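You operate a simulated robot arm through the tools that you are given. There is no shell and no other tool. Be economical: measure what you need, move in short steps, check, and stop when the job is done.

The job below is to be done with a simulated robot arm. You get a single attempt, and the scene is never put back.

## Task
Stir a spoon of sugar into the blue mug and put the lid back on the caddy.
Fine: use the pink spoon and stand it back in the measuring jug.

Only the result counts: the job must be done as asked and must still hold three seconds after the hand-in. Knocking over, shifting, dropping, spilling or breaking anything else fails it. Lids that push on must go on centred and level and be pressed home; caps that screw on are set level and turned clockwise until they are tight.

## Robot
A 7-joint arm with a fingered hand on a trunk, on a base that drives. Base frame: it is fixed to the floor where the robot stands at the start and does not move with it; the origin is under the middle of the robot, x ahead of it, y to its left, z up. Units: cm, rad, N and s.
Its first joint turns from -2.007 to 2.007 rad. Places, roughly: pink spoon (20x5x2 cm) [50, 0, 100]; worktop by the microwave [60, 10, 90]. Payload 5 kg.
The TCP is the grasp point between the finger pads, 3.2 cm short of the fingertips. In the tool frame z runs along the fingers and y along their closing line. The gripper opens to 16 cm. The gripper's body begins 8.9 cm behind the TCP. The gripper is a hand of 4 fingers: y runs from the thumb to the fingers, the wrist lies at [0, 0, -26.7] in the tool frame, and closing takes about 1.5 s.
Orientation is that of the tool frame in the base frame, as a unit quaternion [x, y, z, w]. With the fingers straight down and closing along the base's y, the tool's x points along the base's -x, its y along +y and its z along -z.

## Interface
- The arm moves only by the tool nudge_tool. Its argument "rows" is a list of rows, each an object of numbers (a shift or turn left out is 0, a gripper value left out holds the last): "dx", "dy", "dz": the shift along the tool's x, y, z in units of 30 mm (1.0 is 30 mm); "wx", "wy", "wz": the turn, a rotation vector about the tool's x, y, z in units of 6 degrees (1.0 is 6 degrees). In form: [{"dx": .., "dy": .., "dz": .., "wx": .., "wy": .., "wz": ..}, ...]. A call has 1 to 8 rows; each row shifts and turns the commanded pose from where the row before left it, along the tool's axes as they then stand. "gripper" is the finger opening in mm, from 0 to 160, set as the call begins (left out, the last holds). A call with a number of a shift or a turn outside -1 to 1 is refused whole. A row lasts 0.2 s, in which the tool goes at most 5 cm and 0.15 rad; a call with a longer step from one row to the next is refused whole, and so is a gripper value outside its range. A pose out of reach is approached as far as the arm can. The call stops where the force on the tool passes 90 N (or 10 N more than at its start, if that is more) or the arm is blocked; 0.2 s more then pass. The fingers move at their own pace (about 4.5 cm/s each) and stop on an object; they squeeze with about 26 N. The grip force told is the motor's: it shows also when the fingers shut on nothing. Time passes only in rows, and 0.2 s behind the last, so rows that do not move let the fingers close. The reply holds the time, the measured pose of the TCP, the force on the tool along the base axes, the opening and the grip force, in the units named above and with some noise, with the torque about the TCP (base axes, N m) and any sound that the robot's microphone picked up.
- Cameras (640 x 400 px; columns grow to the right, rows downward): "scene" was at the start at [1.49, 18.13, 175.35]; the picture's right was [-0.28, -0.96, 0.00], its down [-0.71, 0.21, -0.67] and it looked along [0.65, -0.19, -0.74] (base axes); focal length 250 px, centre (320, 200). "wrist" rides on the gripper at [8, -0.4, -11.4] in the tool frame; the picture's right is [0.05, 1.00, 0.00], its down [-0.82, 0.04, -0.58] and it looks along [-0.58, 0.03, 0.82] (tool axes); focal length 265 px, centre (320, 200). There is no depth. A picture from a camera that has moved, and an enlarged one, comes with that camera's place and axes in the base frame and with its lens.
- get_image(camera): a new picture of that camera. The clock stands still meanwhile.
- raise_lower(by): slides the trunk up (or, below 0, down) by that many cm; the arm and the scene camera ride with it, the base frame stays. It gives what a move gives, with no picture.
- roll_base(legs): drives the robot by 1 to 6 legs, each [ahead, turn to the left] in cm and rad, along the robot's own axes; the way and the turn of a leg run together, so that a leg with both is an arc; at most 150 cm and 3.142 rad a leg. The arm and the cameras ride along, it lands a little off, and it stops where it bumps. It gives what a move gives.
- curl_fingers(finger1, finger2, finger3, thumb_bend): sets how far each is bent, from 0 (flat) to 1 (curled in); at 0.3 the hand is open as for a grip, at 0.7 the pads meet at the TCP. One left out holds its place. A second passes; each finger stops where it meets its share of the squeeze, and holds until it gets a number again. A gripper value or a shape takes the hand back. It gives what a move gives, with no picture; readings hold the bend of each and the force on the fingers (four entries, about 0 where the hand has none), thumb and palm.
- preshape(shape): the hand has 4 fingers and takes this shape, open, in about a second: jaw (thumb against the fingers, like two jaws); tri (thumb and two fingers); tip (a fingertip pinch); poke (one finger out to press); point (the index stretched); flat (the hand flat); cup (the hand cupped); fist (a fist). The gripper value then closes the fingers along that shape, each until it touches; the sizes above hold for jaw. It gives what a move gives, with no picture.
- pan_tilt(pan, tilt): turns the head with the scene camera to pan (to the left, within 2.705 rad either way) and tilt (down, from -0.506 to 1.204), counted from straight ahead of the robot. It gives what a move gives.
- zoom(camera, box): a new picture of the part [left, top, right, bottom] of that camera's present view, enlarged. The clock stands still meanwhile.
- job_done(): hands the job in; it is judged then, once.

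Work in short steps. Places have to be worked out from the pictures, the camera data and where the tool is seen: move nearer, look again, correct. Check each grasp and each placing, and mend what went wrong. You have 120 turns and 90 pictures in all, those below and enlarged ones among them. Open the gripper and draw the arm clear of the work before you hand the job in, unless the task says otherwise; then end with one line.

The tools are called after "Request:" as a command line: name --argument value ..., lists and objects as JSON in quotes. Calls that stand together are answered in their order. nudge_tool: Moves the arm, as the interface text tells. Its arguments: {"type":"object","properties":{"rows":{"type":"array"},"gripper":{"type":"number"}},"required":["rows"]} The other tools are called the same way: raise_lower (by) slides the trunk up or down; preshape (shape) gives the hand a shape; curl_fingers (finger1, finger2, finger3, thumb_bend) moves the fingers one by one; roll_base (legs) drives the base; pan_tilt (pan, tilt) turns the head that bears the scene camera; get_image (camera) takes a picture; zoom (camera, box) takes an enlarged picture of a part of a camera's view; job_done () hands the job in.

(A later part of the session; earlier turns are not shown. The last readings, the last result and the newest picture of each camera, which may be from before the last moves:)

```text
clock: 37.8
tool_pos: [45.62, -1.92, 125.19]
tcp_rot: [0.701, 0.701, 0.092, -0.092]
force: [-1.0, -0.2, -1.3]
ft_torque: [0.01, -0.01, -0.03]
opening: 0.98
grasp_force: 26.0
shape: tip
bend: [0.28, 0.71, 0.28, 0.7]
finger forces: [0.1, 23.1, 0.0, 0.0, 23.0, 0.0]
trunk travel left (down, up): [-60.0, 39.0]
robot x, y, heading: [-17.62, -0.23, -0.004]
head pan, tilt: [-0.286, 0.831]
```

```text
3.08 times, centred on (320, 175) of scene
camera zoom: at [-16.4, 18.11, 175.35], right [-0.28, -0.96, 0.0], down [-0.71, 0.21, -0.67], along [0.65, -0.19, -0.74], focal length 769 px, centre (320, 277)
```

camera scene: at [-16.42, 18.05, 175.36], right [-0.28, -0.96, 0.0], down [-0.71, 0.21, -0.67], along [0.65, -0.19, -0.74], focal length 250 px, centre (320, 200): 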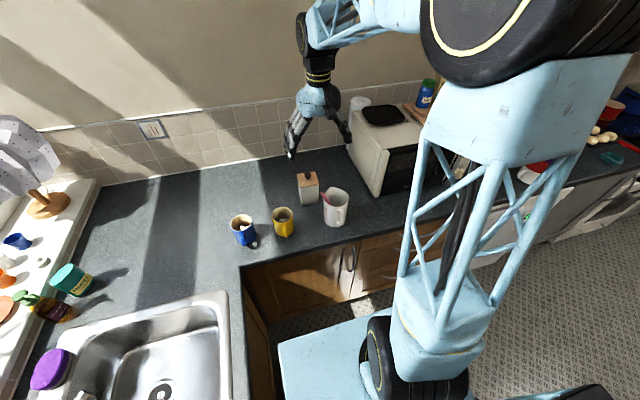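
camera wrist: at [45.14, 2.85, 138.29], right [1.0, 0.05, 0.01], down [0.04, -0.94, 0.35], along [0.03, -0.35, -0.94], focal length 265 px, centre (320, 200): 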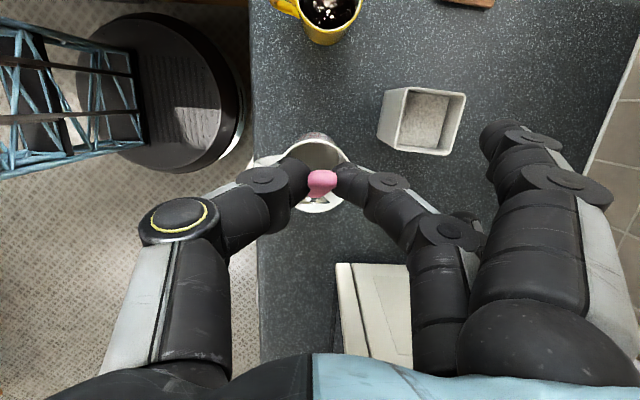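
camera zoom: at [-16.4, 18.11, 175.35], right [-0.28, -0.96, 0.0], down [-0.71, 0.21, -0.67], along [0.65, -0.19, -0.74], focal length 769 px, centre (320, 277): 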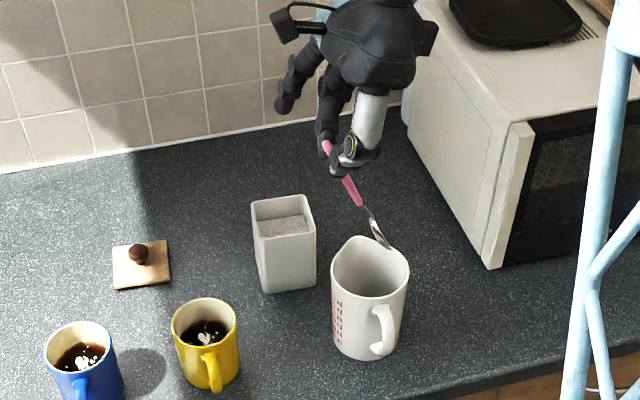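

The spoon is out; its tip is at tool coords ≈[-12,0,15]. The caddy's inner opening is centred ≈[60,0.9], rim ≈102.3, sugar ≈99. I move the spoon tip above the caddy.

Request:
nudge_tool --rows '[{"dx": 0.129, "dz": -0.483}, {"dy": 0.8, "dx": 0.5, "dz": 0.133}, {"dy": 0.8, "dx": 0.5, "dz": 0.133}, {"dy": 0.8, "dx": 0.5, "dz": 0.133}, {"dy": 0.8, "dx": 0.5, "dz": 0.133}, {"dy": 0.8, "dx": 0.5, "dz": 0.133}, {"dy": 0.8, "dx": 0.5, "dz": 0.133}, {}]'

Request:
get_image --camera "wrist"

Request:
zoom --camera "scene" --box '[250, 90, 370, 220]'

```text
clock: 39.6
tool_pos: [59.77, 7.37, 126.79]
tcp_rot: [0.701, 0.701, 0.093, -0.092]
force: [-1.2, -0.2, 0.0]
ft_torque: [0.01, 0.0, 0.02]
opening: 1.02
grasp_force: 25.8
shape: tip
bend: [0.28, 0.71, 0.28, 0.7]
finger forces: [0.1, 23.2, 0.0, 0.0, 23.1, 0.0]
trunk travel left (down, up): [-60.0, 39.0]
robot x, y, heading: [-18.01, -0.12, 0.003]
head pan, tilt: [-0.286, 0.831]
```

```text
55 pictures are left
camera wrist: at [59.3, 12.17, 139.97], right [1.0, 0.05, 0.01], down [0.04, -0.94, 0.35], along [0.03, -0.35, -0.94], focal length 265 px, centre (320, 200)
```

wrist: 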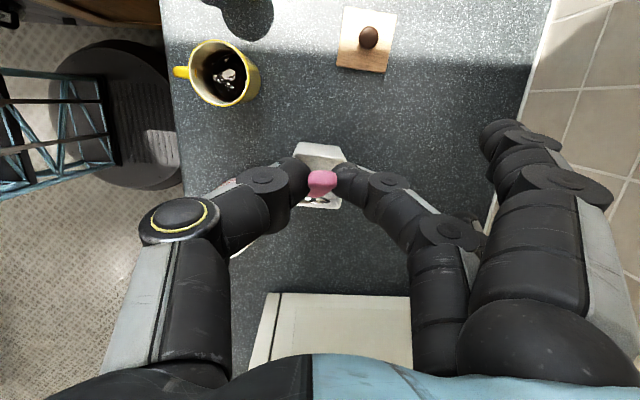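

```text
3.08 times, centred on (310, 155) of scene
camera zoom: at [-16.44, 18.09, 175.36], right [-0.28, -0.96, 0.0], down [-0.71, 0.21, -0.67], along [0.65, -0.19, -0.74], focal length 769 px, centre (351, 338)
```

zoom: 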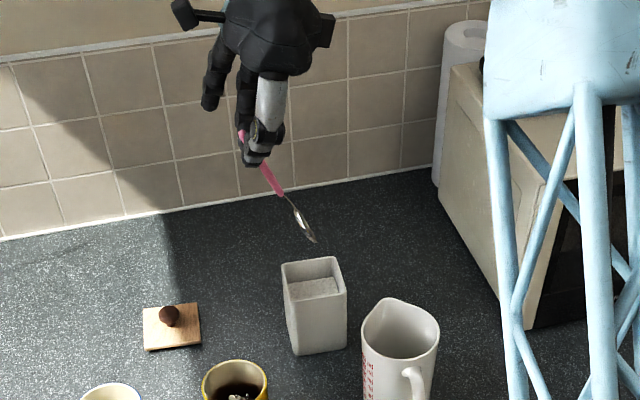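

Request:
zoom --camera "scene" --box '[320, 120, 370, 205]'

Request:
zoom --camera "wrist" --box '[280, 140, 360, 220]'

```text
4.71 times, centred on (345, 162) of scene
camera zoom: at [-16.44, 18.09, 175.36], right [-0.28, -0.96, 0.0], down [-0.71, 0.21, -0.67], along [0.65, -0.19, -0.74], focal length 1176 px, centre (202, 376)
```

zoom: 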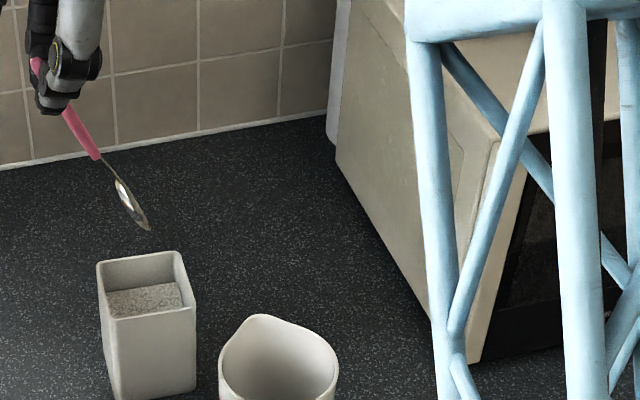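

```text
5.00 times, centred on (320, 180) of wrist
camera zoom: at [59.3, 12.17, 139.97], right [1.0, 0.05, 0.01], down [0.04, -0.94, 0.35], along [0.03, -0.35, -0.94], focal length 1327 px, centre (320, 300)
```

zoom: 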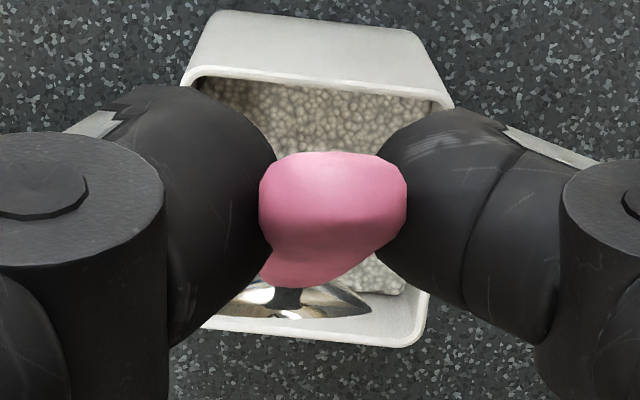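

Measured tip is [59.7,0.3,108.8] with the spoon at ≈65°. I lower it straight into the sugar (tip to ≈94.8), watching force.

Request:
nudge_tool --rows '[{"dx": -0.228, "dz": 0.744, "dy": 0.08}, {"dx": -0.228, "dz": 0.744}, {"dx": -0.228, "dz": 0.744}, {}]'

Request:
zoom --camera "scene" --box '[300, 130, 370, 225]'

Request:
zoom --camera "wrist" --box '[260, 120, 380, 240]'

```text
clock: 40.6
tool_pos: [59.99, 7.29, 119.94]
tcp_rot: [0.701, 0.701, 0.093, -0.092]
force: [0.2, -0.2, -0.9]
ft_torque: [0.01, -0.02, -0.01]
opening: 0.99
grasp_force: 26.0
shape: tip
bend: [0.28, 0.71, 0.28, 0.7]
finger forces: [0.0, 23.0, 0.0, 0.1, 23.1, 0.0]
trunk travel left (down, up): [-60.0, 39.0]
robot x, y, heading: [-17.68, -0.27, -0.001]
head pan, tilt: [-0.286, 0.831]
```

```text
4.21 times, centred on (335, 178) of scene
camera zoom: at [-16.42, 18.11, 175.36], right [-0.28, -0.96, 0.0], down [-0.71, 0.21, -0.67], along [0.65, -0.19, -0.74], focal length 1053 px, centre (257, 295)
```

zoom: 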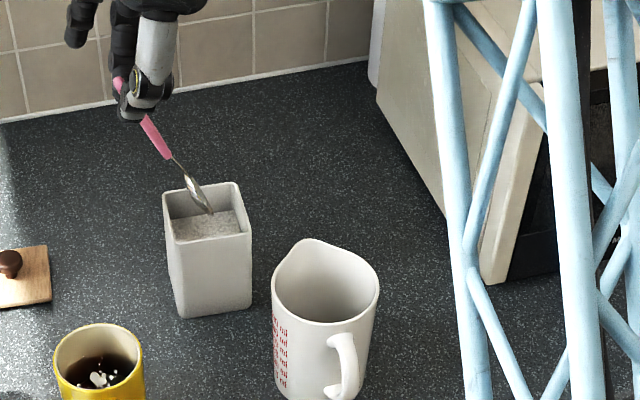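

```text
3.33 times, centred on (320, 180) of wrist
camera zoom: at [59.66, 12.0, 132.92], right [1.0, 0.05, 0.01], down [0.04, -0.94, 0.35], along [0.03, -0.35, -0.94], focal length 885 px, centre (320, 267)
```

zoom: 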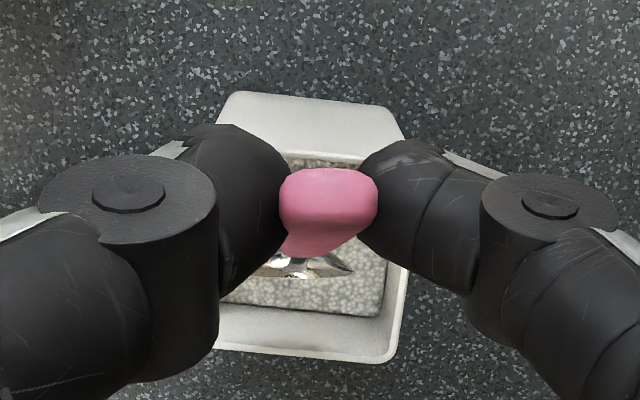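

On track: tip at [60,0.5,102], centred. Continue the descent into the sugar.

Request:
nudge_tool --rows '[{"dx": -0.228, "dz": 0.744}, {"dx": -0.228, "dz": 0.744}, {"dx": -0.228, "dz": 0.744}, {}]'

Request:
zoom --camera "scene" --box '[300, 130, 370, 225]'

```text
clock: 41.6
tool_pos: [59.95, 6.97, 112.88]
tcp_rot: [0.7, 0.702, 0.093, -0.092]
force: [1.2, 2.6, -0.1]
ft_torque: [0.07, -0.02, -0.04]
opening: 0.95
grasp_force: 25.8
shape: tip
bend: [0.28, 0.72, 0.28, 0.71]
finger forces: [0.1, 22.5, 0.0, 0.1, 22.4, 0.0]
trunk travel left (down, up): [-60.0, 39.0]
robot x, y, heading: [-17.84, -0.25, 0.004]
head pan, tilt: [-0.286, 0.831]
```

```text
4.21 times, centred on (335, 178) of scene
camera zoom: at [-16.45, 18.15, 175.36], right [-0.28, -0.96, 0.0], down [-0.71, 0.21, -0.67], along [0.65, -0.19, -0.74], focal length 1053 px, centre (257, 295)
```

zoom: 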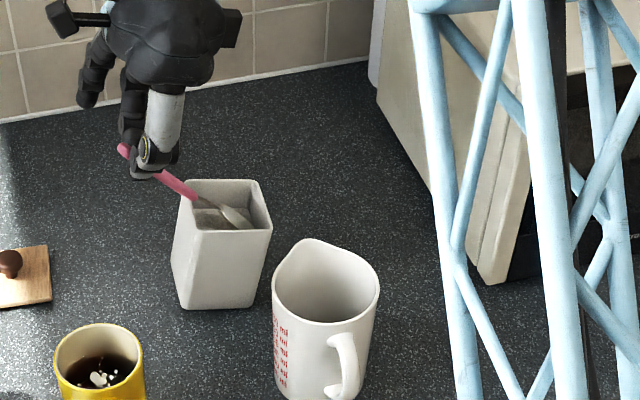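

The sugar acts solid: the spoon has pivoted in the grip and the caddy looks pushed or leaning. I back straight up immediately.

Request:
nudge_tool --rows '[{"dx": 0.114, "dz": -0.372}, {"dx": 0.114, "dz": -0.372}, {}]'

Request:
zoom --camera "scene" --box '[300, 130, 370, 225]'

Request:
get_image --camera "wrist"

```text
clock: 42.4
tool_pos: [60.0, 7.16, 115.21]
tcp_rot: [0.7, 0.702, 0.092, -0.093]
force: [1.0, 1.3, -1.2]
ft_torque: [0.11, -0.08, -0.06]
opening: 0.92
grasp_force: 25.8
shape: tip
bend: [0.28, 0.72, 0.28, 0.71]
finger forces: [0.0, 22.7, 0.1, 0.1, 22.3, 0.0]
trunk travel left (down, up): [-60.0, 39.0]
robot x, y, heading: [-18.0, -0.31, 0.001]
head pan, tilt: [-0.286, 0.831]
```

```text
4.21 times, centred on (335, 178) of scene
camera zoom: at [-16.39, 18.11, 175.35], right [-0.28, -0.96, 0.0], down [-0.71, 0.21, -0.67], along [0.65, -0.19, -0.74], focal length 1053 px, centre (257, 295)
```

zoom: 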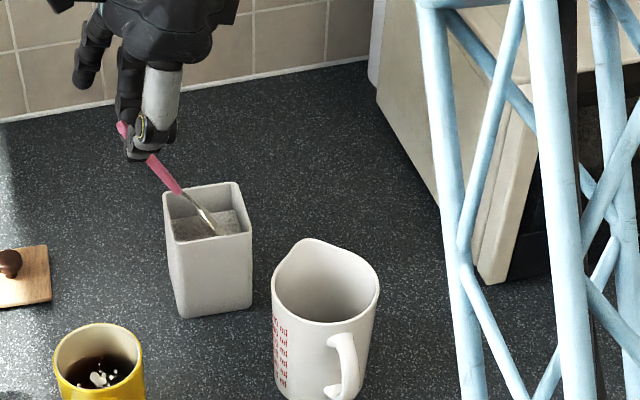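

```text
47 pictures are left
camera wrist: at [59.55, 11.89, 128.25], right [1.0, 0.05, 0.01], down [0.04, -0.94, 0.35], along [0.03, -0.35, -0.94], focal length 265 px, centre (320, 200)
```

wrist: 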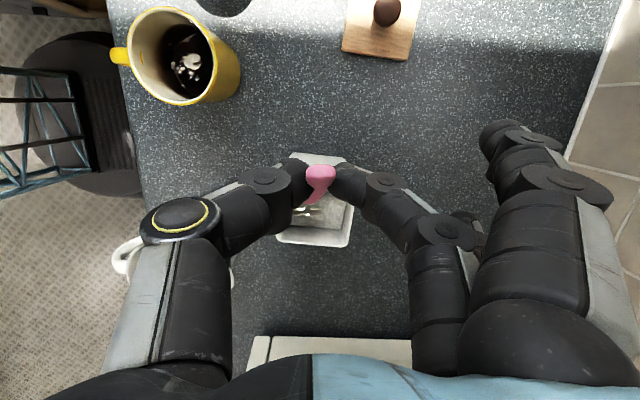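

The caddy has settled back to its original spot, and the spoon is near its original angle. I rise until clear of the sugar and check the spoon.

Request:
nudge_tool --rows '[{"dx": 0.129, "dz": -0.483}, {"dx": 0.129, "dz": -0.483}, {"dx": 0.129, "dz": -0.483}, {}]'

Request:
zoom --camera "scene" --box '[300, 130, 370, 225]'

Request:
zoom --camera "wrist" --box '[260, 120, 380, 240]'

```text
clock: 43.4
tool_pos: [60.05, 7.19, 119.66]
tcp_rot: [0.7, 0.702, 0.093, -0.093]
force: [0.7, 0.9, -0.9]
ft_torque: [0.17, -0.01, -0.03]
opening: 0.93
grasp_force: 26.3
shape: tip
bend: [0.28, 0.72, 0.28, 0.71]
finger forces: [0.0, 22.8, 0.0, 0.0, 22.2, 0.0]
trunk travel left (down, up): [-60.0, 39.0]
robot x, y, heading: [-18.07, -0.02, -0.001]
head pan, tilt: [-0.286, 0.831]
```

```text
4.21 times, centred on (335, 178) of scene
camera zoom: at [-16.4, 18.12, 175.35], right [-0.28, -0.96, 0.0], down [-0.71, 0.21, -0.67], along [0.65, -0.19, -0.74], focal length 1053 px, centre (257, 295)
```

zoom: 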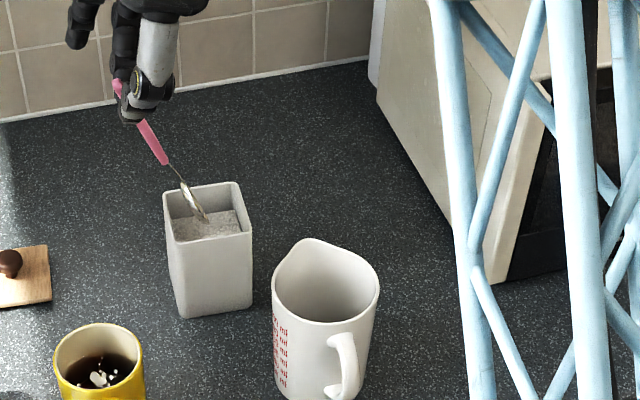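

```text
3.33 times, centred on (320, 180) of wrist
camera zoom: at [59.63, 11.94, 132.75], right [1.0, 0.05, 0.01], down [0.04, -0.94, 0.35], along [0.03, -0.35, -0.94], focal length 885 px, centre (320, 267)
```

zoom: 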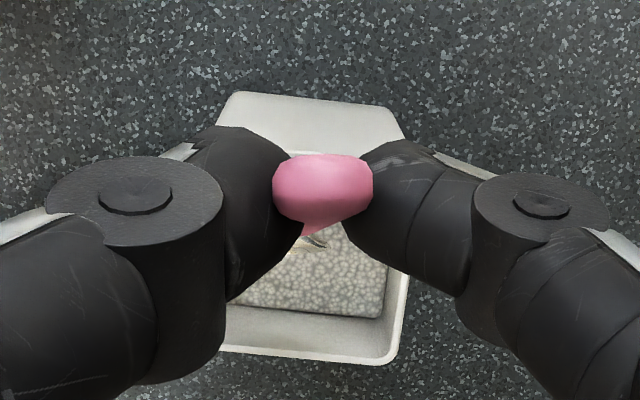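

Request:
nudge_tool --rows '[{"dx": 0.129, "dz": -0.483}, {"dx": 0.129, "dz": -0.483}, {"dx": 0.129, "dz": -0.483}, {"dx": 0.129, "dz": -0.483}, {}]'

Request:
zoom --camera "scene" --box '[310, 120, 360, 190]'

```text
clock: 44.6
tool_pos: [60.05, 7.06, 125.75]
tcp_rot: [0.7, 0.702, 0.093, -0.092]
force: [0.6, 1.2, -1.1]
ft_torque: [0.01, 0.01, 0.01]
opening: 0.94
grasp_force: 25.7
shape: tip
bend: [0.28, 0.72, 0.28, 0.71]
finger forces: [0.1, 23.0, 0.1, 0.0, 23.0, 0.0]
trunk travel left (down, up): [-60.0, 39.0]
robot x, y, heading: [-18.17, -0.1, 0.005]
head pan, tilt: [-0.286, 0.831]
```

```text
5.71 times, centred on (335, 155) of scene
camera zoom: at [-16.4, 18.12, 175.35], right [-0.28, -0.96, 0.0], down [-0.71, 0.21, -0.67], along [0.65, -0.19, -0.74], focal length 1428 px, centre (234, 457)
```

zoom: 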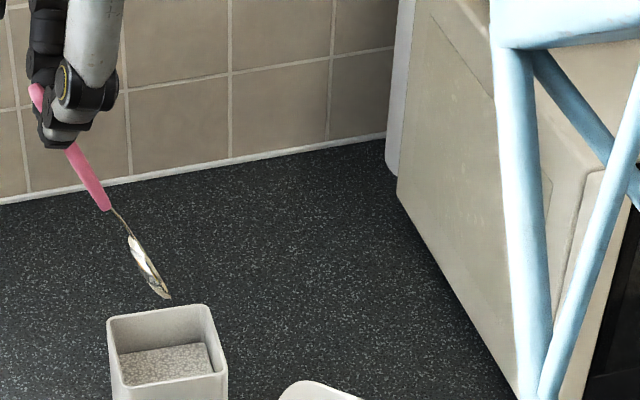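

The sugar surface resisted at ≈99 and the spoon pivoted in the pinch. I'll stand the spoon nearly vertical (≈84°) so the push goes along the handle, then press in carefully.

Request:
nudge_tool --rows '[{"dx": -0.503, "dz": -0.349, "wy": 1}, {"dx": -0.465, "dz": -0.399, "wy": 1}, {"dx": -0.42, "dz": -0.446, "wy": 1}, {}]'

Request:
zoom --camera "scene" --box '[300, 110, 370, 200]'

Request:
zoom --camera "wrist" --box '[240, 100, 400, 240]'

```text
clock: 45.6
tool_pos: [60.04, 1.88, 127.51]
tcp_rot: [0.677, 0.68, 0.201, -0.201]
force: [0.6, 0.6, -0.7]
ft_torque: [0.0, 0.0, -0.02]
opening: 0.93
grasp_force: 26.7
shape: tip
bend: [0.28, 0.72, 0.28, 0.71]
finger forces: [0.0, 23.1, 0.0, 0.0, 23.0, 0.0]
trunk travel left (down, up): [-60.0, 39.0]
robot x, y, heading: [-17.95, 0.03, 0.002]
head pan, tilt: [-0.286, 0.831]
```

```text
4.44 times, centred on (335, 155) of scene
camera zoom: at [-16.41, 18.16, 175.35], right [-0.28, -0.96, 0.0], down [-0.71, 0.21, -0.67], along [0.65, -0.19, -0.74], focal length 1111 px, centre (253, 400)
```

zoom: 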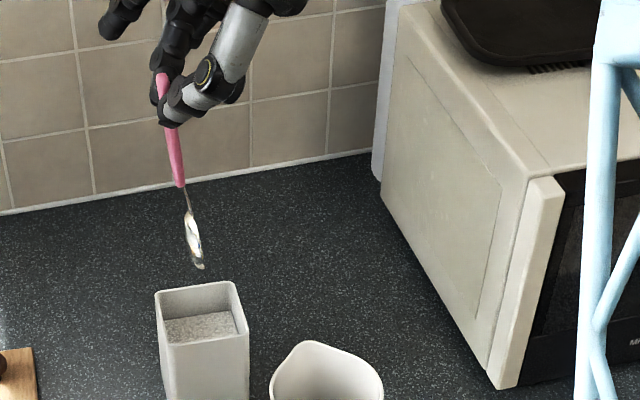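

```text
2.86 times, centred on (320, 170) of wrist
camera zoom: at [59.61, 2.38, 141.57], right [1.0, 0.05, 0.03], down [0.04, -1.0, 0.04], along [0.03, -0.04, -1.0], focal length 758 px, centre (320, 286)
```

zoom: 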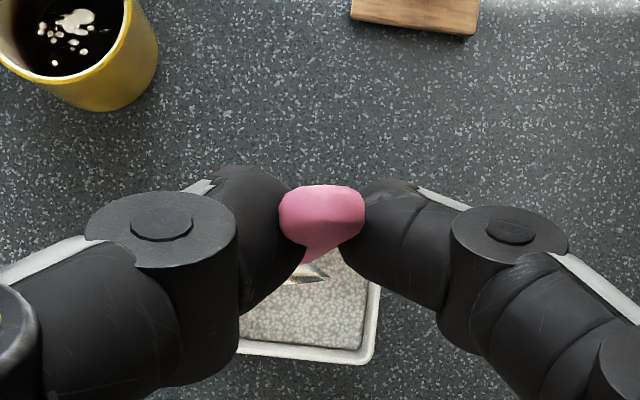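

Spoon is near-vertical, tip [60,0.7,107.8]. I descend to the surface, then press in small steps.

Request:
nudge_tool --rows '[{"dx": -0.514, "dz": 0.792}, {"dx": -0.514, "dz": 0.792}, {"dx": -0.514, "dz": 0.792}, {}]'

Request:
nudge_tool --rows '[{"dx": -0.182, "dz": 0.28}, {}]'

Request:
nudge_tool --rows '[{"dx": -0.091, "dz": 0.14}, {}]'

Request:
zoom --camera "scene" --box '[300, 120, 370, 220]'

```text
clock: 46.6
tool_pos: [60.09, 1.66, 118.93]
tcp_rot: [0.678, 0.678, 0.201, -0.201]
force: [0.1, -0.5, -0.8]
ft_torque: [0.0, -0.02, -0.03]
opening: 0.97
grasp_force: 25.6
shape: tip
bend: [0.28, 0.72, 0.28, 0.71]
finger forces: [0.0, 23.1, 0.0, 0.0, 23.0, 0.0]
trunk travel left (down, up): [-60.0, 39.0]
robot x, y, heading: [-17.83, 0.18, 0.003]
head pan, tilt: [-0.286, 0.831]
```

```text
clock: 47.2
tool_pos: [60.15, 1.68, 117.99]
tcp_rot: [0.678, 0.679, 0.2, -0.2]
force: [0.8, 0.1, -0.5]
ft_torque: [-0.01, -0.02, -0.03]
opening: 0.94
grasp_force: 26.1
shape: tip
bend: [0.28, 0.72, 0.28, 0.71]
finger forces: [0.0, 23.1, 0.1, 0.0, 23.0, 0.0]
trunk travel left (down, up): [-60.0, 39.0]
robot x, y, heading: [-18.03, -0.01, 0.005]
head pan, tilt: [-0.286, 0.831]
```

```text
clock: 47.8
tool_pos: [60.1, 1.69, 117.46]
tcp_rot: [0.677, 0.679, 0.201, -0.201]
force: [-0.1, -0.3, -1.1]
ft_torque: [-0.02, -0.02, 0.02]
opening: 0.96
grasp_force: 26.4
shape: tip
bend: [0.28, 0.72, 0.28, 0.71]
finger forces: [0.0, 23.0, 0.1, 0.1, 23.0, 0.0]
trunk travel left (down, up): [-60.0, 39.0]
robot x, y, heading: [-18.11, 0.14, 0.005]
head pan, tilt: [-0.286, 0.831]
```

```text
4.00 times, centred on (335, 170) of scene
camera zoom: at [-16.41, 18.11, 175.36], right [-0.28, -0.96, 0.0], down [-0.71, 0.21, -0.67], along [0.65, -0.19, -0.74], focal length 1000 px, centre (260, 320)
```

zoom: 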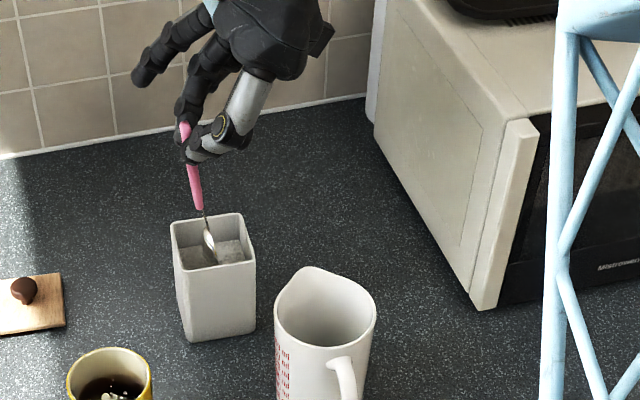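

No resistance: about 2 cm of the bowl is in the sugar. I go ~1.2 cm deeper and begin the scooping rotation to ≈62°.

Request:
nudge_tool --rows '[{"dx": -0.109, "dz": 0.168}, {"dx": -0.109, "dz": 0.167}, {}]'

Request:
nudge_tool --rows '[{"dx": 0.339, "dz": 0.411, "wy": -0.833}, {"dx": 0.374, "dz": 0.38, "wy": -0.833}, {}]'

Request:
zoom --camera "scene" --box '[300, 120, 370, 220]'

```text
clock: 48.6
tool_pos: [59.99, 1.88, 116.69]
tcp_rot: [0.676, 0.68, 0.202, -0.199]
force: [3.0, 4.3, 38.8]
ft_torque: [0.42, -0.05, -0.03]
opening: 1.22
grasp_force: 25.9
shape: tip
bend: [0.28, 0.72, 0.28, 0.72]
finger forces: [0.0, 30.2, 0.0, 0.0, 30.2, 0.0]
trunk travel left (down, up): [-60.0, 39.0]
robot x, y, heading: [-17.78, -0.0, 0.002]
head pan, tilt: [-0.286, 0.831]
```

```text
clock: 49.4
tool_pos: [60.13, 4.69, 115.44]
tcp_rot: [0.693, 0.693, 0.141, -0.141]
force: [0.7, 0.2, 0.7]
ft_torque: [-0.04, 0.04, 0.0]
opening: 0.97
grasp_force: 26.0
shape: tip
bend: [0.28, 0.72, 0.28, 0.72]
finger forces: [0.0, 21.8, 0.0, 0.0, 21.7, 0.1]
trunk travel left (down, up): [-60.0, 39.0]
robot x, y, heading: [-17.92, 0.25, -0.001]
head pan, tilt: [-0.286, 0.831]
```

```text
4.00 times, centred on (335, 170) of scene
camera zoom: at [-16.41, 18.07, 175.35], right [-0.28, -0.96, 0.0], down [-0.71, 0.21, -0.67], along [0.65, -0.19, -0.74], focal length 1000 px, centre (260, 320)
```

zoom: 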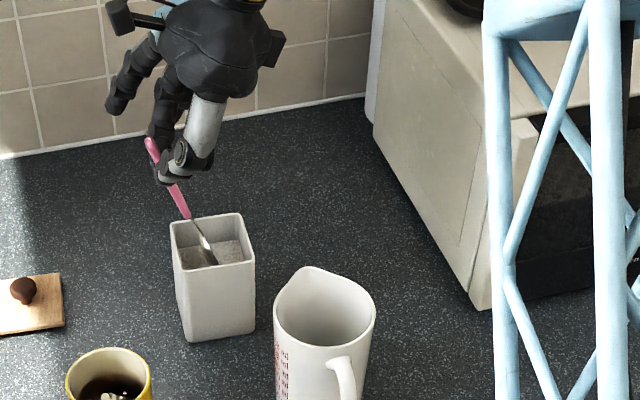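

There's a hard floor under the sugar at ≈97 (39 N peak, now 0.7 N), so ≈2 cm of dip is available. I keep the tip ≥97.6 and continue flattening.

Request:
nudge_tool --rows '[{"dx": 0.393, "dz": 0.256, "wy": -0.833}, {"dx": 0.414, "dz": 0.22, "wy": -0.833}, {"dx": 0.273, "dz": 0.328, "wy": -0.833}, {"dx": 0.301, "dz": 0.303, "wy": -0.833}, {}]'

Request:
zoom --camera "scene" --box '[300, 120, 370, 220]'

Request:
zoom --camera "wrist" --box '[240, 120, 400, 280]'

```text
clock: 50.6
tool_pos: [60.04, 9.56, 113.39]
tcp_rot: [0.707, 0.707, 0.018, -0.018]
force: [0.2, -0.2, -0.3]
ft_torque: [0.03, 0.0, 0.02]
opening: 0.96
grasp_force: 26.0
shape: tip
bend: [0.28, 0.72, 0.28, 0.72]
finger forces: [0.1, 21.8, 0.0, 0.0, 21.9, 0.1]
trunk travel left (down, up): [-60.0, 39.0]
robot x, y, heading: [-17.98, 0.05, 0.003]
head pan, tilt: [-0.286, 0.831]
```

```text
4.00 times, centred on (335, 170) of scene
camera zoom: at [-16.41, 18.09, 175.36], right [-0.28, -0.96, 0.0], down [-0.71, 0.21, -0.67], along [0.65, -0.19, -0.74], focal length 1000 px, centre (260, 320)
```

zoom: 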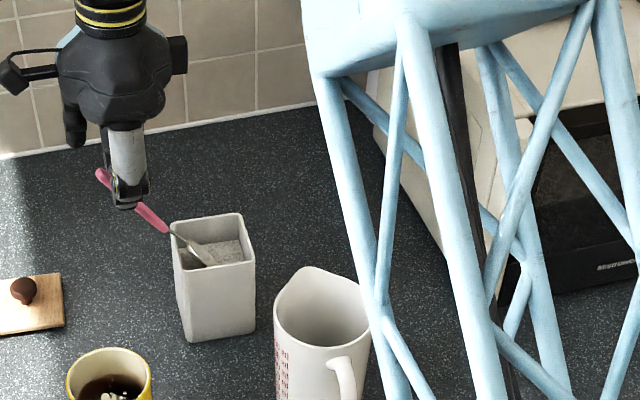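

```text
2.50 times, centred on (320, 200) of wrist
camera zoom: at [59.64, 17.01, 125.09], right [1.0, 0.05, 0.0], down [0.04, -0.84, 0.54], along [0.03, -0.53, -0.84], focal length 664 px, centre (320, 200)
```

zoom: 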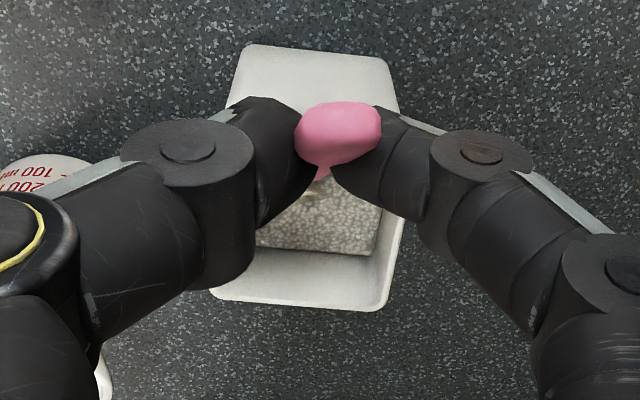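

The spoon is at ≈55° with the tip under the surface; I sweep it toward −y and flatten further.

Request:
nudge_tool --rows '[{"dx": 0.135, "dz": 0.281, "wy": -0.833}, {"dx": 0.159, "dz": 0.268, "wy": -0.833}, {}]'

Request:
nudge_tool --rows '[{"dx": 0.229, "dz": 0.173, "wy": -0.667}, {"dx": 0.241, "dz": 0.157, "wy": -0.667}, {}]'

Request:
zoom --camera "scene" --box '[300, 150, 370, 220]'

Request:
zoom --camera "wrist" --box '[240, 120, 400, 280]'

```text
clock: 51.4
tool_pos: [59.99, 10.48, 111.77]
tcp_rot: [0.706, 0.706, -0.043, 0.044]
force: [0.7, -1.0, 0.0]
ft_torque: [0.04, 0.06, 0.04]
opening: 0.96
grasp_force: 25.2
shape: tip
bend: [0.28, 0.72, 0.28, 0.72]
finger forces: [0.1, 21.9, 0.0, 0.1, 21.7, 0.0]
trunk travel left (down, up): [-60.0, 39.0]
robot x, y, heading: [-17.7, -0.23, 0.001]
head pan, tilt: [-0.286, 0.831]
```

```text
clock: 52.2
tool_pos: [59.93, 11.59, 110.58]
tcp_rot: [0.701, 0.701, -0.092, 0.093]
force: [0.2, -0.1, -0.4]
ft_torque: [0.04, -0.03, -0.02]
opening: 0.98
grasp_force: 26.2
shape: tip
bend: [0.28, 0.72, 0.28, 0.72]
finger forces: [0.0, 21.8, 0.0, 0.0, 21.8, 0.1]
trunk travel left (down, up): [-60.0, 39.0]
robot x, y, heading: [-18.08, 0.05, 0.004]
head pan, tilt: [-0.286, 0.831]
```

```text
5.71 times, centred on (335, 185) of scene
camera zoom: at [-16.41, 18.11, 175.36], right [-0.28, -0.96, 0.0], down [-0.71, 0.21, -0.67], along [0.65, -0.19, -0.74], focal length 1428 px, centre (234, 286)
```

zoom: 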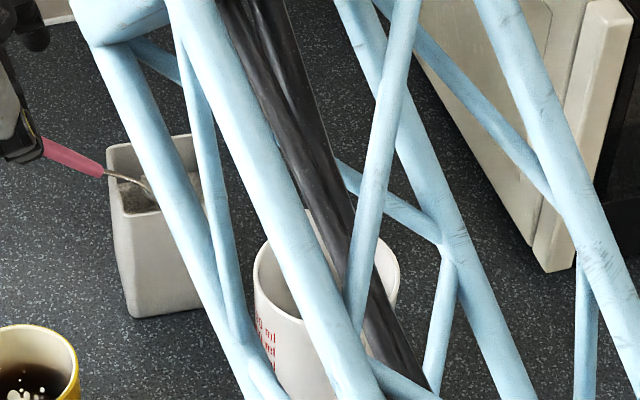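

```text
2.50 times, centred on (320, 200) of wrist
camera zoom: at [59.62, 22.31, 119.46], right [1.0, 0.05, -0.01], down [0.04, -0.64, 0.77], along [0.03, -0.77, -0.64], focal length 664 px, centre (320, 200)
```

zoom: 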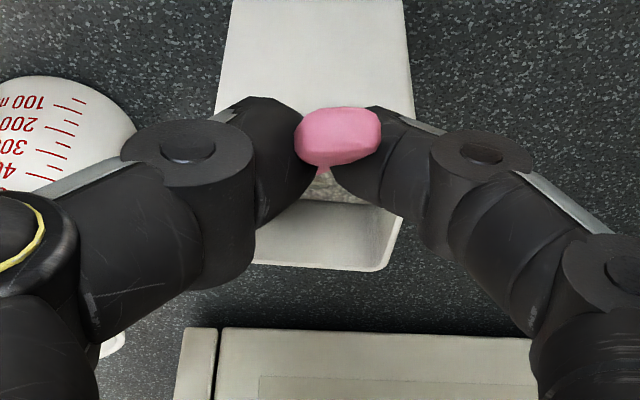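

The spoon is ≈42° with the tip ≈97.4 in the sugar. Now I lift out while flattening to level.

Request:
nudge_tool --rows '[{"dx": 0.224, "dz": 0.023, "wy": -0.667}, {"dx": 0.225, "dz": 0.007, "wy": -0.667}, {"dx": 0.293, "dz": -0.043, "wy": -0.833}, {"dx": 0.288, "dz": -0.068, "wy": -0.833}, {"dx": 0.118, "dz": -0.196, "wy": -0.833}, {"dx": 0.1, "dz": -0.205, "wy": -0.833}, {"dx": -0.039, "dz": -0.203, "wy": -0.833}, {"dx": -0.056, "dz": -0.199, "wy": -0.833}]'

Request:
zoom --camera "wrist" --box '[200, 40, 440, 280]'

Request:
get_image --camera "scene"

```text
clock: 54.0
tool_pos: [60.05, 16.6, 111.14]
tcp_rot: [0.631, 0.633, -0.316, 0.317]
force: [0.4, 0.6, -0.3]
ft_torque: [0.0, -0.01, -0.01]
opening: 0.98
grasp_force: 26.4
shape: tip
bend: [0.28, 0.72, 0.28, 0.72]
finger forces: [0.0, 21.9, 0.0, 0.1, 21.8, 0.0]
trunk travel left (down, up): [-60.0, 39.0]
robot x, y, heading: [-18.02, -0.12, 0.004]
head pan, tilt: [-0.286, 0.831]
```

```text
1.67 times, centred on (320, 160) of wrist
camera zoom: at [59.59, 30.55, 111.58], right [1.0, 0.03, -0.04], down [0.04, -0.03, 1.0], along [0.03, -1.0, -0.03], focal length 442 px, centre (320, 267)
```

zoom: 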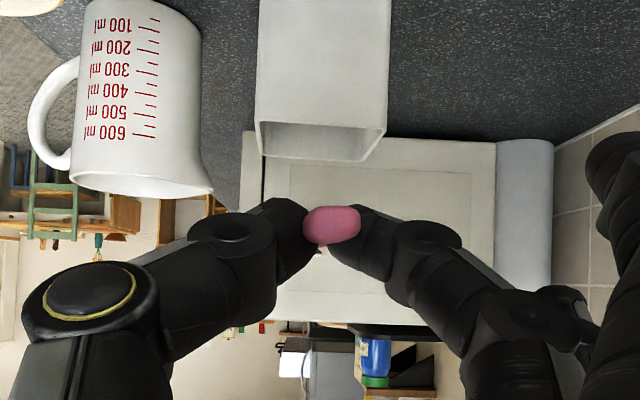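

```text
34 pictures are left
camera scene: at [-16.39, 18.23, 175.34], right [-0.28, -0.96, 0.0], down [-0.71, 0.21, -0.67], along [0.65, -0.19, -0.74], focal length 250 px, centre (320, 200)
```

scene: 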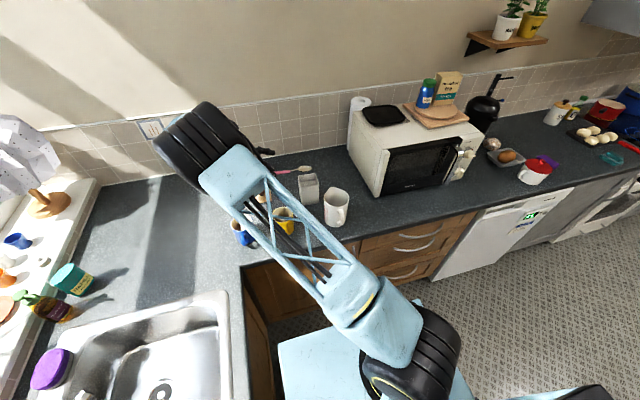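

The spoon is visible and level over the caddy. I zoom to see whether the bowl carries sugar.

Request:
zoom --camera "scene" --box '[270, 155, 340, 205]'

```text
8.00 times, centred on (305, 180) of scene
camera zoom: at [-16.39, 18.23, 175.34], right [-0.28, -0.96, 0.0], down [-0.71, 0.21, -0.67], along [0.65, -0.19, -0.74], focal length 2000 px, centre (440, 360)
```

zoom: 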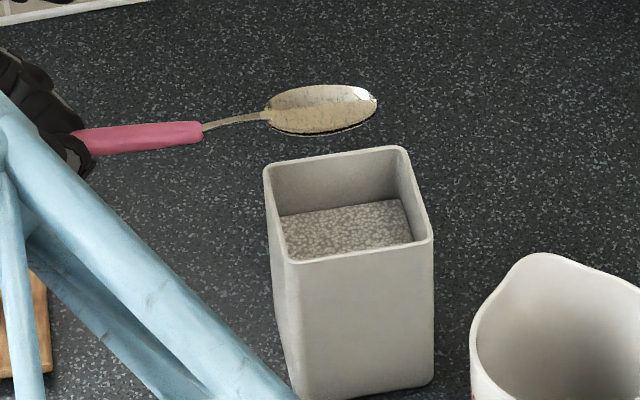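

The spoon is loaded and level, tip at [60,-0.8,108.9]. I raise 5 cm and carry it level toward the blue mug at ≈[46.2,30.5].

Request:
nudge_tool --rows '[{"dx": -0.3, "dz": -0.226}, {"dx": -0.5, "dz": -0.377}, {"dx": -0.532, "dz": -0.4}, {"dy": -0.2, "dx": 0.24, "dz": -0.318}, {"dy": -0.385, "dx": 0.478, "dz": -0.635}, {"dy": -0.385, "dx": 0.478, "dz": -0.635}, {"dy": -0.385, "dx": 0.478, "dz": -0.635}, {}]'

Request:
nudge_tool --rows '[{"dy": -0.385, "dx": 0.478, "dz": -0.635}, {"dy": -0.385, "dx": 0.478, "dz": -0.635}, {"dy": -0.385, "dx": 0.478, "dz": -0.635}, {"dy": -0.385, "dx": 0.478, "dz": -0.635}, {"dy": -0.385, "dx": 0.478, "dz": -0.635}, {"dy": -0.385, "dx": 0.478, "dz": -0.635}, {}]'

Request:
get_image --camera "scene"

```text
clock: 55.8
tool_pos: [55.86, 25.02, 116.22]
tcp_rot: [0.633, 0.632, -0.316, 0.316]
force: [0.8, 0.4, -1.2]
ft_torque: [0.02, -0.01, 0.01]
opening: 0.95
grasp_force: 25.9
shape: tip
bend: [0.28, 0.72, 0.28, 0.72]
finger forces: [0.0, 21.8, 0.0, 0.0, 21.8, 0.0]
trunk travel left (down, up): [-60.0, 39.0]
robot x, y, heading: [-17.74, -0.36, 0.004]
head pan, tilt: [-0.286, 0.831]
```

```text
clock: 57.4
tool_pos: [49.01, 39.43, 116.39]
tcp_rot: [0.632, 0.633, -0.316, 0.316]
force: [-0.8, 0.6, -0.5]
ft_torque: [0.04, -0.02, 0.02]
opening: 0.96
grasp_force: 26.5
shape: tip
bend: [0.28, 0.72, 0.28, 0.72]
finger forces: [0.0, 21.7, 0.0, 0.1, 21.8, 0.1]
trunk travel left (down, up): [-60.0, 39.0]
robot x, y, heading: [-17.62, -0.05, 0.002]
head pan, tilt: [-0.286, 0.831]
```

```text
32 pictures are left
camera scene: at [-16.41, 18.16, 175.35], right [-0.28, -0.96, 0.0], down [-0.71, 0.21, -0.67], along [0.65, -0.19, -0.74], focal length 250 px, centre (320, 200)
```

scene: 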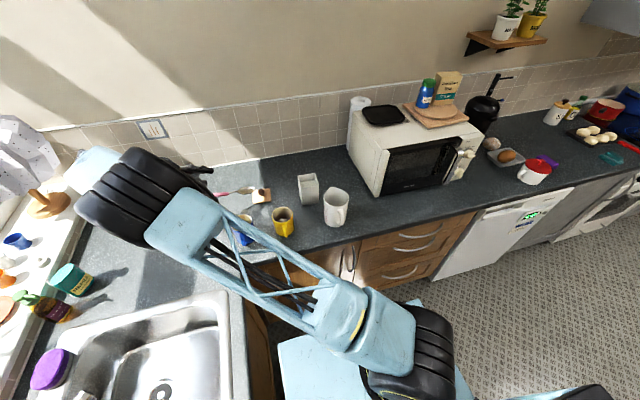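

Still level and carried. I finish the lateral move over the mug, then look from the wrist and scene.

Request:
nudge_tool --rows '[{"dy": -0.311, "dx": 0.388, "dz": -0.515}, {"dy": -0.311, "dx": 0.388, "dz": -0.515}, {"dy": -0.311, "dx": 0.388, "dz": -0.515}, {}]'

Request:
get_image --camera "wrist"

Request:
zoom --camera "scene" --box '[170, 160, 310, 260]'

```text
clock: 58.4
tool_pos: [46.24, 45.27, 116.32]
tcp_rot: [0.633, 0.633, -0.315, 0.316]
force: [0.3, -0.2, 0.0]
ft_torque: [0.04, -0.01, 0.03]
opening: 0.94
grasp_force: 25.9
shape: tip
bend: [0.28, 0.72, 0.28, 0.72]
finger forces: [0.0, 21.8, 0.1, 0.0, 21.8, 0.1]
trunk travel left (down, up): [-60.0, 39.0]
robot x, y, heading: [-18.01, 0.29, 0.001]
head pan, tilt: [-0.286, 0.831]
```

```text
31 pictures are left
camera wrist: at [45.86, 59.17, 116.81], right [1.0, 0.03, -0.04], down [0.04, -0.03, 1.0], along [0.03, -1.0, -0.03], focal length 265 px, centre (320, 200)
```

wrist: 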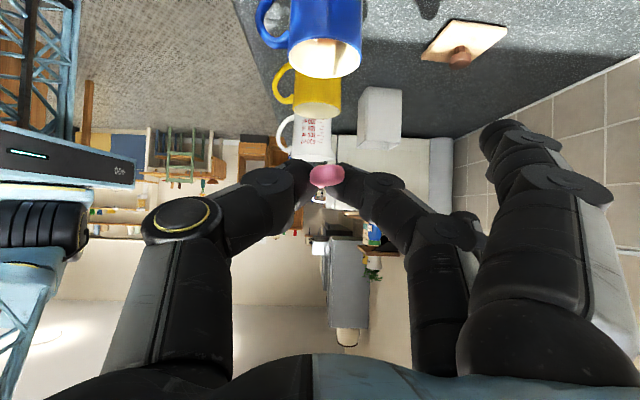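

```text
4.00 times, centred on (240, 210) of scene
camera zoom: at [-16.42, 18.15, 175.35], right [-0.28, -0.96, 0.0], down [-0.71, 0.21, -0.67], along [0.65, -0.19, -0.74], focal length 1000 px, centre (640, 160)
```

zoom: 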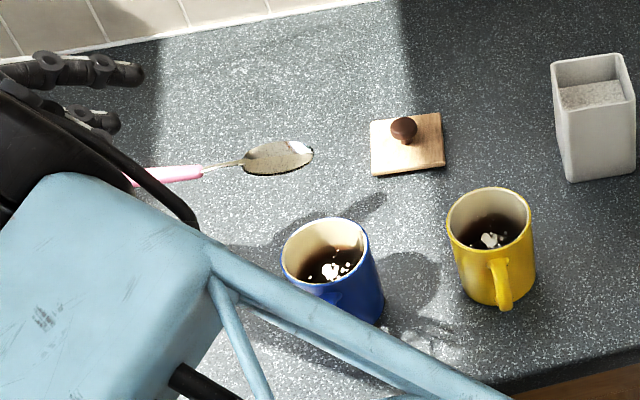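

Bowl and mug are aligned in x, and sugar is still on the spoon. I lower to tip z≈103.7 just above the mug rim.

Request:
nudge_tool --rows '[{"dx": 0.4, "dz": 0.301}, {"dx": 0.554, "dz": 0.417}, {"dx": 0.554, "dz": 0.417}, {"dx": 0.554, "dz": 0.417}, {"dx": 0.4, "dz": 0.301}, {"dx": 0.308, "dz": 0.234}, {}]'

Request:
zoom --camera "scene" --box '[170, 160, 310, 260]'

Request:
zoom --camera "wrist" --box '[240, 60, 400, 220]'

```text
clock: 60.0
tool_pos: [46.08, 45.35, 105.94]
tcp_rot: [0.632, 0.633, -0.315, 0.317]
force: [0.8, 0.0, -1.1]
ft_torque: [0.02, 0.01, -0.01]
opening: 0.96
grasp_force: 26.2
shape: tip
bend: [0.28, 0.72, 0.28, 0.72]
finger forces: [0.0, 21.8, 0.0, 0.0, 21.8, 0.0]
trunk travel left (down, up): [-60.0, 39.0]
robot x, y, heading: [-17.42, -0.21, -0.0]
head pan, tilt: [-0.286, 0.831]
```

```text
4.00 times, centred on (240, 210) of scene
camera zoom: at [-16.41, 18.18, 175.35], right [-0.28, -0.96, 0.0], down [-0.71, 0.21, -0.67], along [0.65, -0.19, -0.74], focal length 1000 px, centre (640, 160)
```

zoom: 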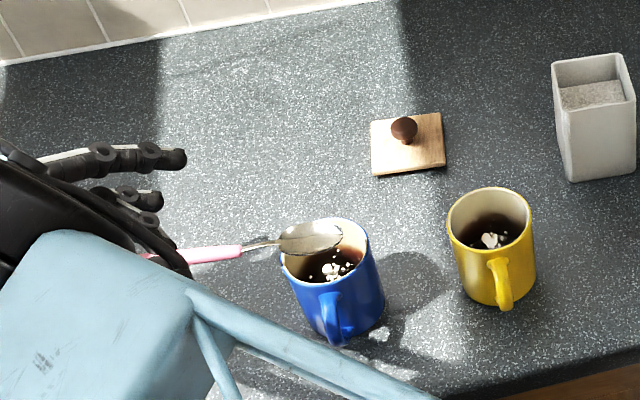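

```text
2.50 times, centred on (320, 140) of wrist
camera zoom: at [45.69, 59.08, 106.35], right [1.0, 0.03, -0.04], down [0.04, -0.03, 1.0], along [0.03, -1.0, -0.03], focal length 664 px, centre (320, 350)
```

zoom: 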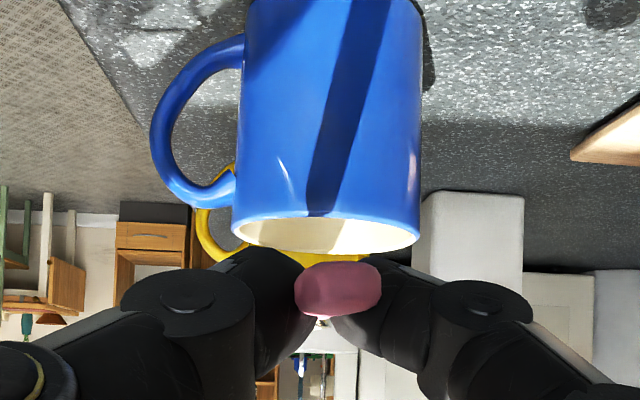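

Bowl hangs over the mug mouth. I tip it in with the tip descending into the mug (to ≈31° first, then 46°).

Request:
nudge_tool --rows '[{"dx": -0.384, "dz": -0.129, "wy": 0.833}, {"dx": -0.371, "dz": -0.162, "wy": 0.833}, {"dx": -0.355, "dz": -0.194, "wy": 0.833}, {"dx": -0.348, "dz": -0.066, "wy": 0.833}, {"dx": -0.341, "dz": -0.096, "wy": 0.833}, {"dx": -0.331, "dz": -0.126, "wy": 0.833}, {}]'

Request:
zoom --camera "scene" --box '[190, 160, 310, 260]'

```text
clock: 61.6
tool_pos: [46.1, 41.89, 111.5]
tcp_rot: [0.692, 0.694, -0.14, 0.141]
force: [0.5, -0.4, -1.2]
ft_torque: [0.02, 0.01, 0.06]
opening: 0.97
grasp_force: 25.8
shape: tip
bend: [0.28, 0.72, 0.28, 0.72]
finger forces: [0.1, 22.0, 0.0, 0.0, 22.0, 0.1]
trunk travel left (down, up): [-60.0, 39.0]
robot x, y, heading: [-17.78, 0.08, 0.004]
head pan, tilt: [-0.286, 0.831]
```

```text
4.00 times, centred on (250, 210) of scene
camera zoom: at [-16.4, 18.21, 175.34], right [-0.28, -0.96, 0.0], down [-0.71, 0.21, -0.67], along [0.65, -0.19, -0.74], focal length 1000 px, centre (600, 160)
```

zoom: 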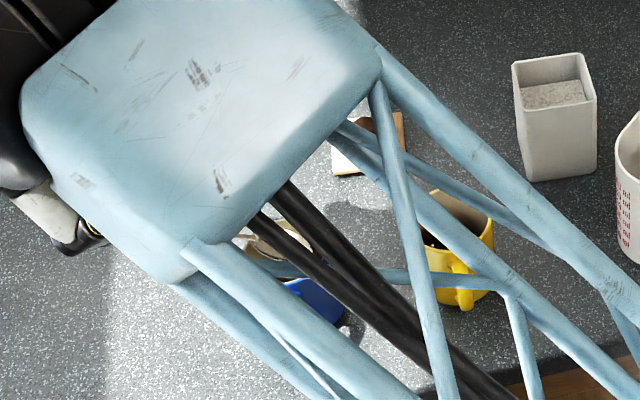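

The forearm hides the view but forces are nil. I continue tipping to ≈61° with the tip going into the mug.

Request:
nudge_tool --rows '[{"dx": -0.328, "dz": -0.005, "wy": 0.833}, {"dx": -0.327, "dz": -0.034, "wy": 0.833}, {"dx": -0.322, "dz": -0.062, "wy": 0.833}, {}]'

Request:
nudge_tool --rows '[{"dx": -0.38, "dz": 0.053, "wy": 0.833}, {"dx": -0.383, "dz": 0.02, "wy": 0.833}, {"dx": -0.383, "dz": -0.013, "wy": 0.833}, {}]'

Request:
get_image --camera "wrist"

Request:
get_image --camera "scene"

```text
clock: 62.6
tool_pos: [46.04, 39.21, 113.01]
tcp_rot: [0.705, 0.706, -0.049, 0.05]
force: [0.8, 0.4, -0.2]
ft_torque: [-0.02, -0.04, 0.02]
opening: 0.93
grasp_force: 25.4
shape: tip
bend: [0.28, 0.72, 0.28, 0.72]
finger forces: [0.1, 21.9, 0.1, 0.0, 21.7, 0.1]
trunk travel left (down, up): [-60.0, 39.0]
robot x, y, heading: [-17.84, 0.05, 0.005]
head pan, tilt: [-0.286, 0.831]
```

```text
clock: 63.6
tool_pos: [46.25, 35.64, 113.08]
tcp_rot: [0.706, 0.706, 0.043, -0.043]
force: [0.8, 0.0, -0.7]
ft_torque: [0.02, -0.05, 0.05]
opening: 0.93
grasp_force: 25.9
shape: tip
bend: [0.28, 0.72, 0.28, 0.72]
finger forces: [0.0, 22.0, 0.0, 0.0, 21.8, 0.1]
trunk travel left (down, up): [-60.0, 39.0]
robot x, y, heading: [-17.84, -0.32, 0.004]
head pan, tilt: [-0.286, 0.831]
```

```text
26 pictures are left
camera wrist: at [45.8, 42.28, 125.3], right [1.0, 0.05, 0.01], down [0.04, -0.88, 0.47], along [0.03, -0.47, -0.88], focal length 265 px, centre (320, 200)
```

wrist: 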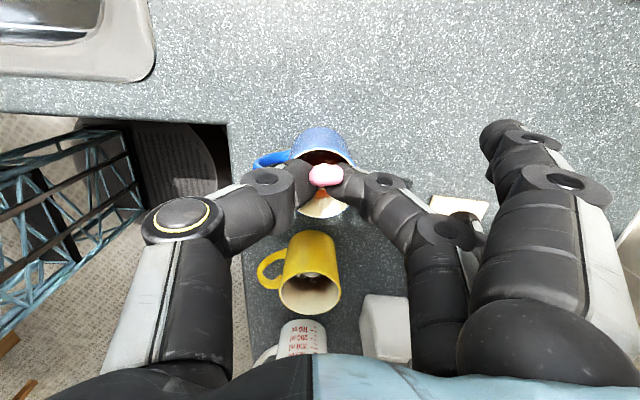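

```text
25 pictures are left
camera scene: at [-16.4, 18.19, 175.34], right [-0.28, -0.96, 0.0], down [-0.71, 0.21, -0.67], along [0.65, -0.19, -0.74], focal length 250 px, centre (320, 200)
```

scene: 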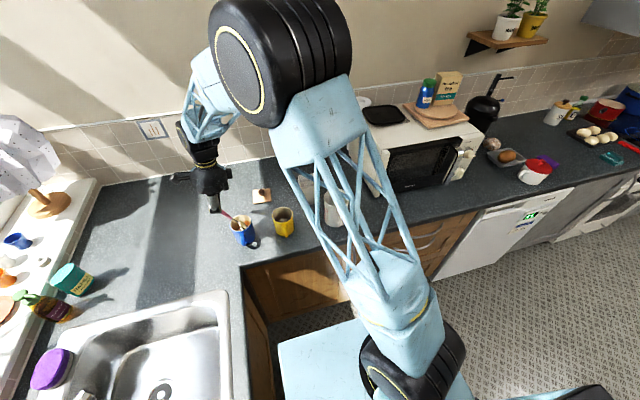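

Clear view now; I zoom on the mug, then steepen to ≈74° and lower the tip to the coffee.

Request:
zoom --camera "scene" --box '[200, 180, 300, 260]'

Request:
nudge_tool --rows '[{"dx": -0.377, "dz": 0.11, "wy": 0.722}, {"dx": -0.385, "dz": 0.082, "wy": 0.722}, {"dx": -0.39, "dz": 0.052, "wy": 0.722}, {}]'

Request:
zoom --camera "scene" --box '[200, 180, 300, 260]'

```text
5.00 times, centred on (250, 220) of scene
camera zoom: at [-16.4, 18.19, 175.34], right [-0.28, -0.96, 0.0], down [-0.71, 0.21, -0.67], along [0.65, -0.19, -0.74], focal length 1250 px, centre (670, 100)
```

zoom: 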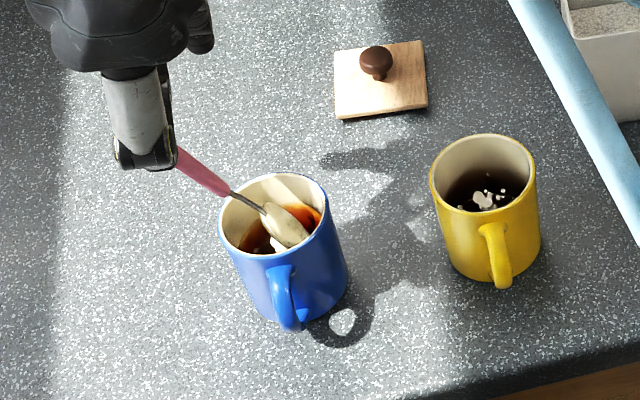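

```text
clock: 64.6
tool_pos: [46.05, 32.39, 111.62]
tcp_rot: [0.695, 0.698, 0.122, -0.123]
force: [0.4, -0.1, -0.3]
ft_torque: [0.03, -0.04, 0.0]
opening: 0.97
grasp_force: 26.2
shape: tip
bend: [0.28, 0.72, 0.28, 0.72]
finger forces: [0.0, 22.0, 0.0, 0.1, 21.7, 0.0]
trunk travel left (down, up): [-60.0, 39.0]
robot x, y, heading: [-17.75, 0.1, 0.001]
head pan, tilt: [-0.286, 0.831]
```

```text
5.00 times, centred on (250, 220) of scene
camera zoom: at [-16.42, 18.17, 175.35], right [-0.28, -0.96, 0.0], down [-0.71, 0.21, -0.67], along [0.65, -0.19, -0.74], focal length 1250 px, centre (670, 100)
```

zoom: 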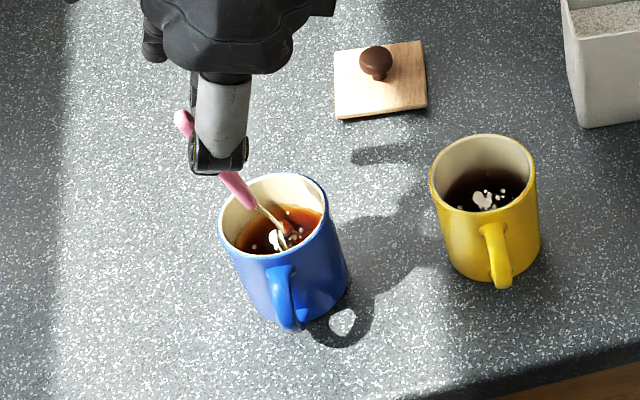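

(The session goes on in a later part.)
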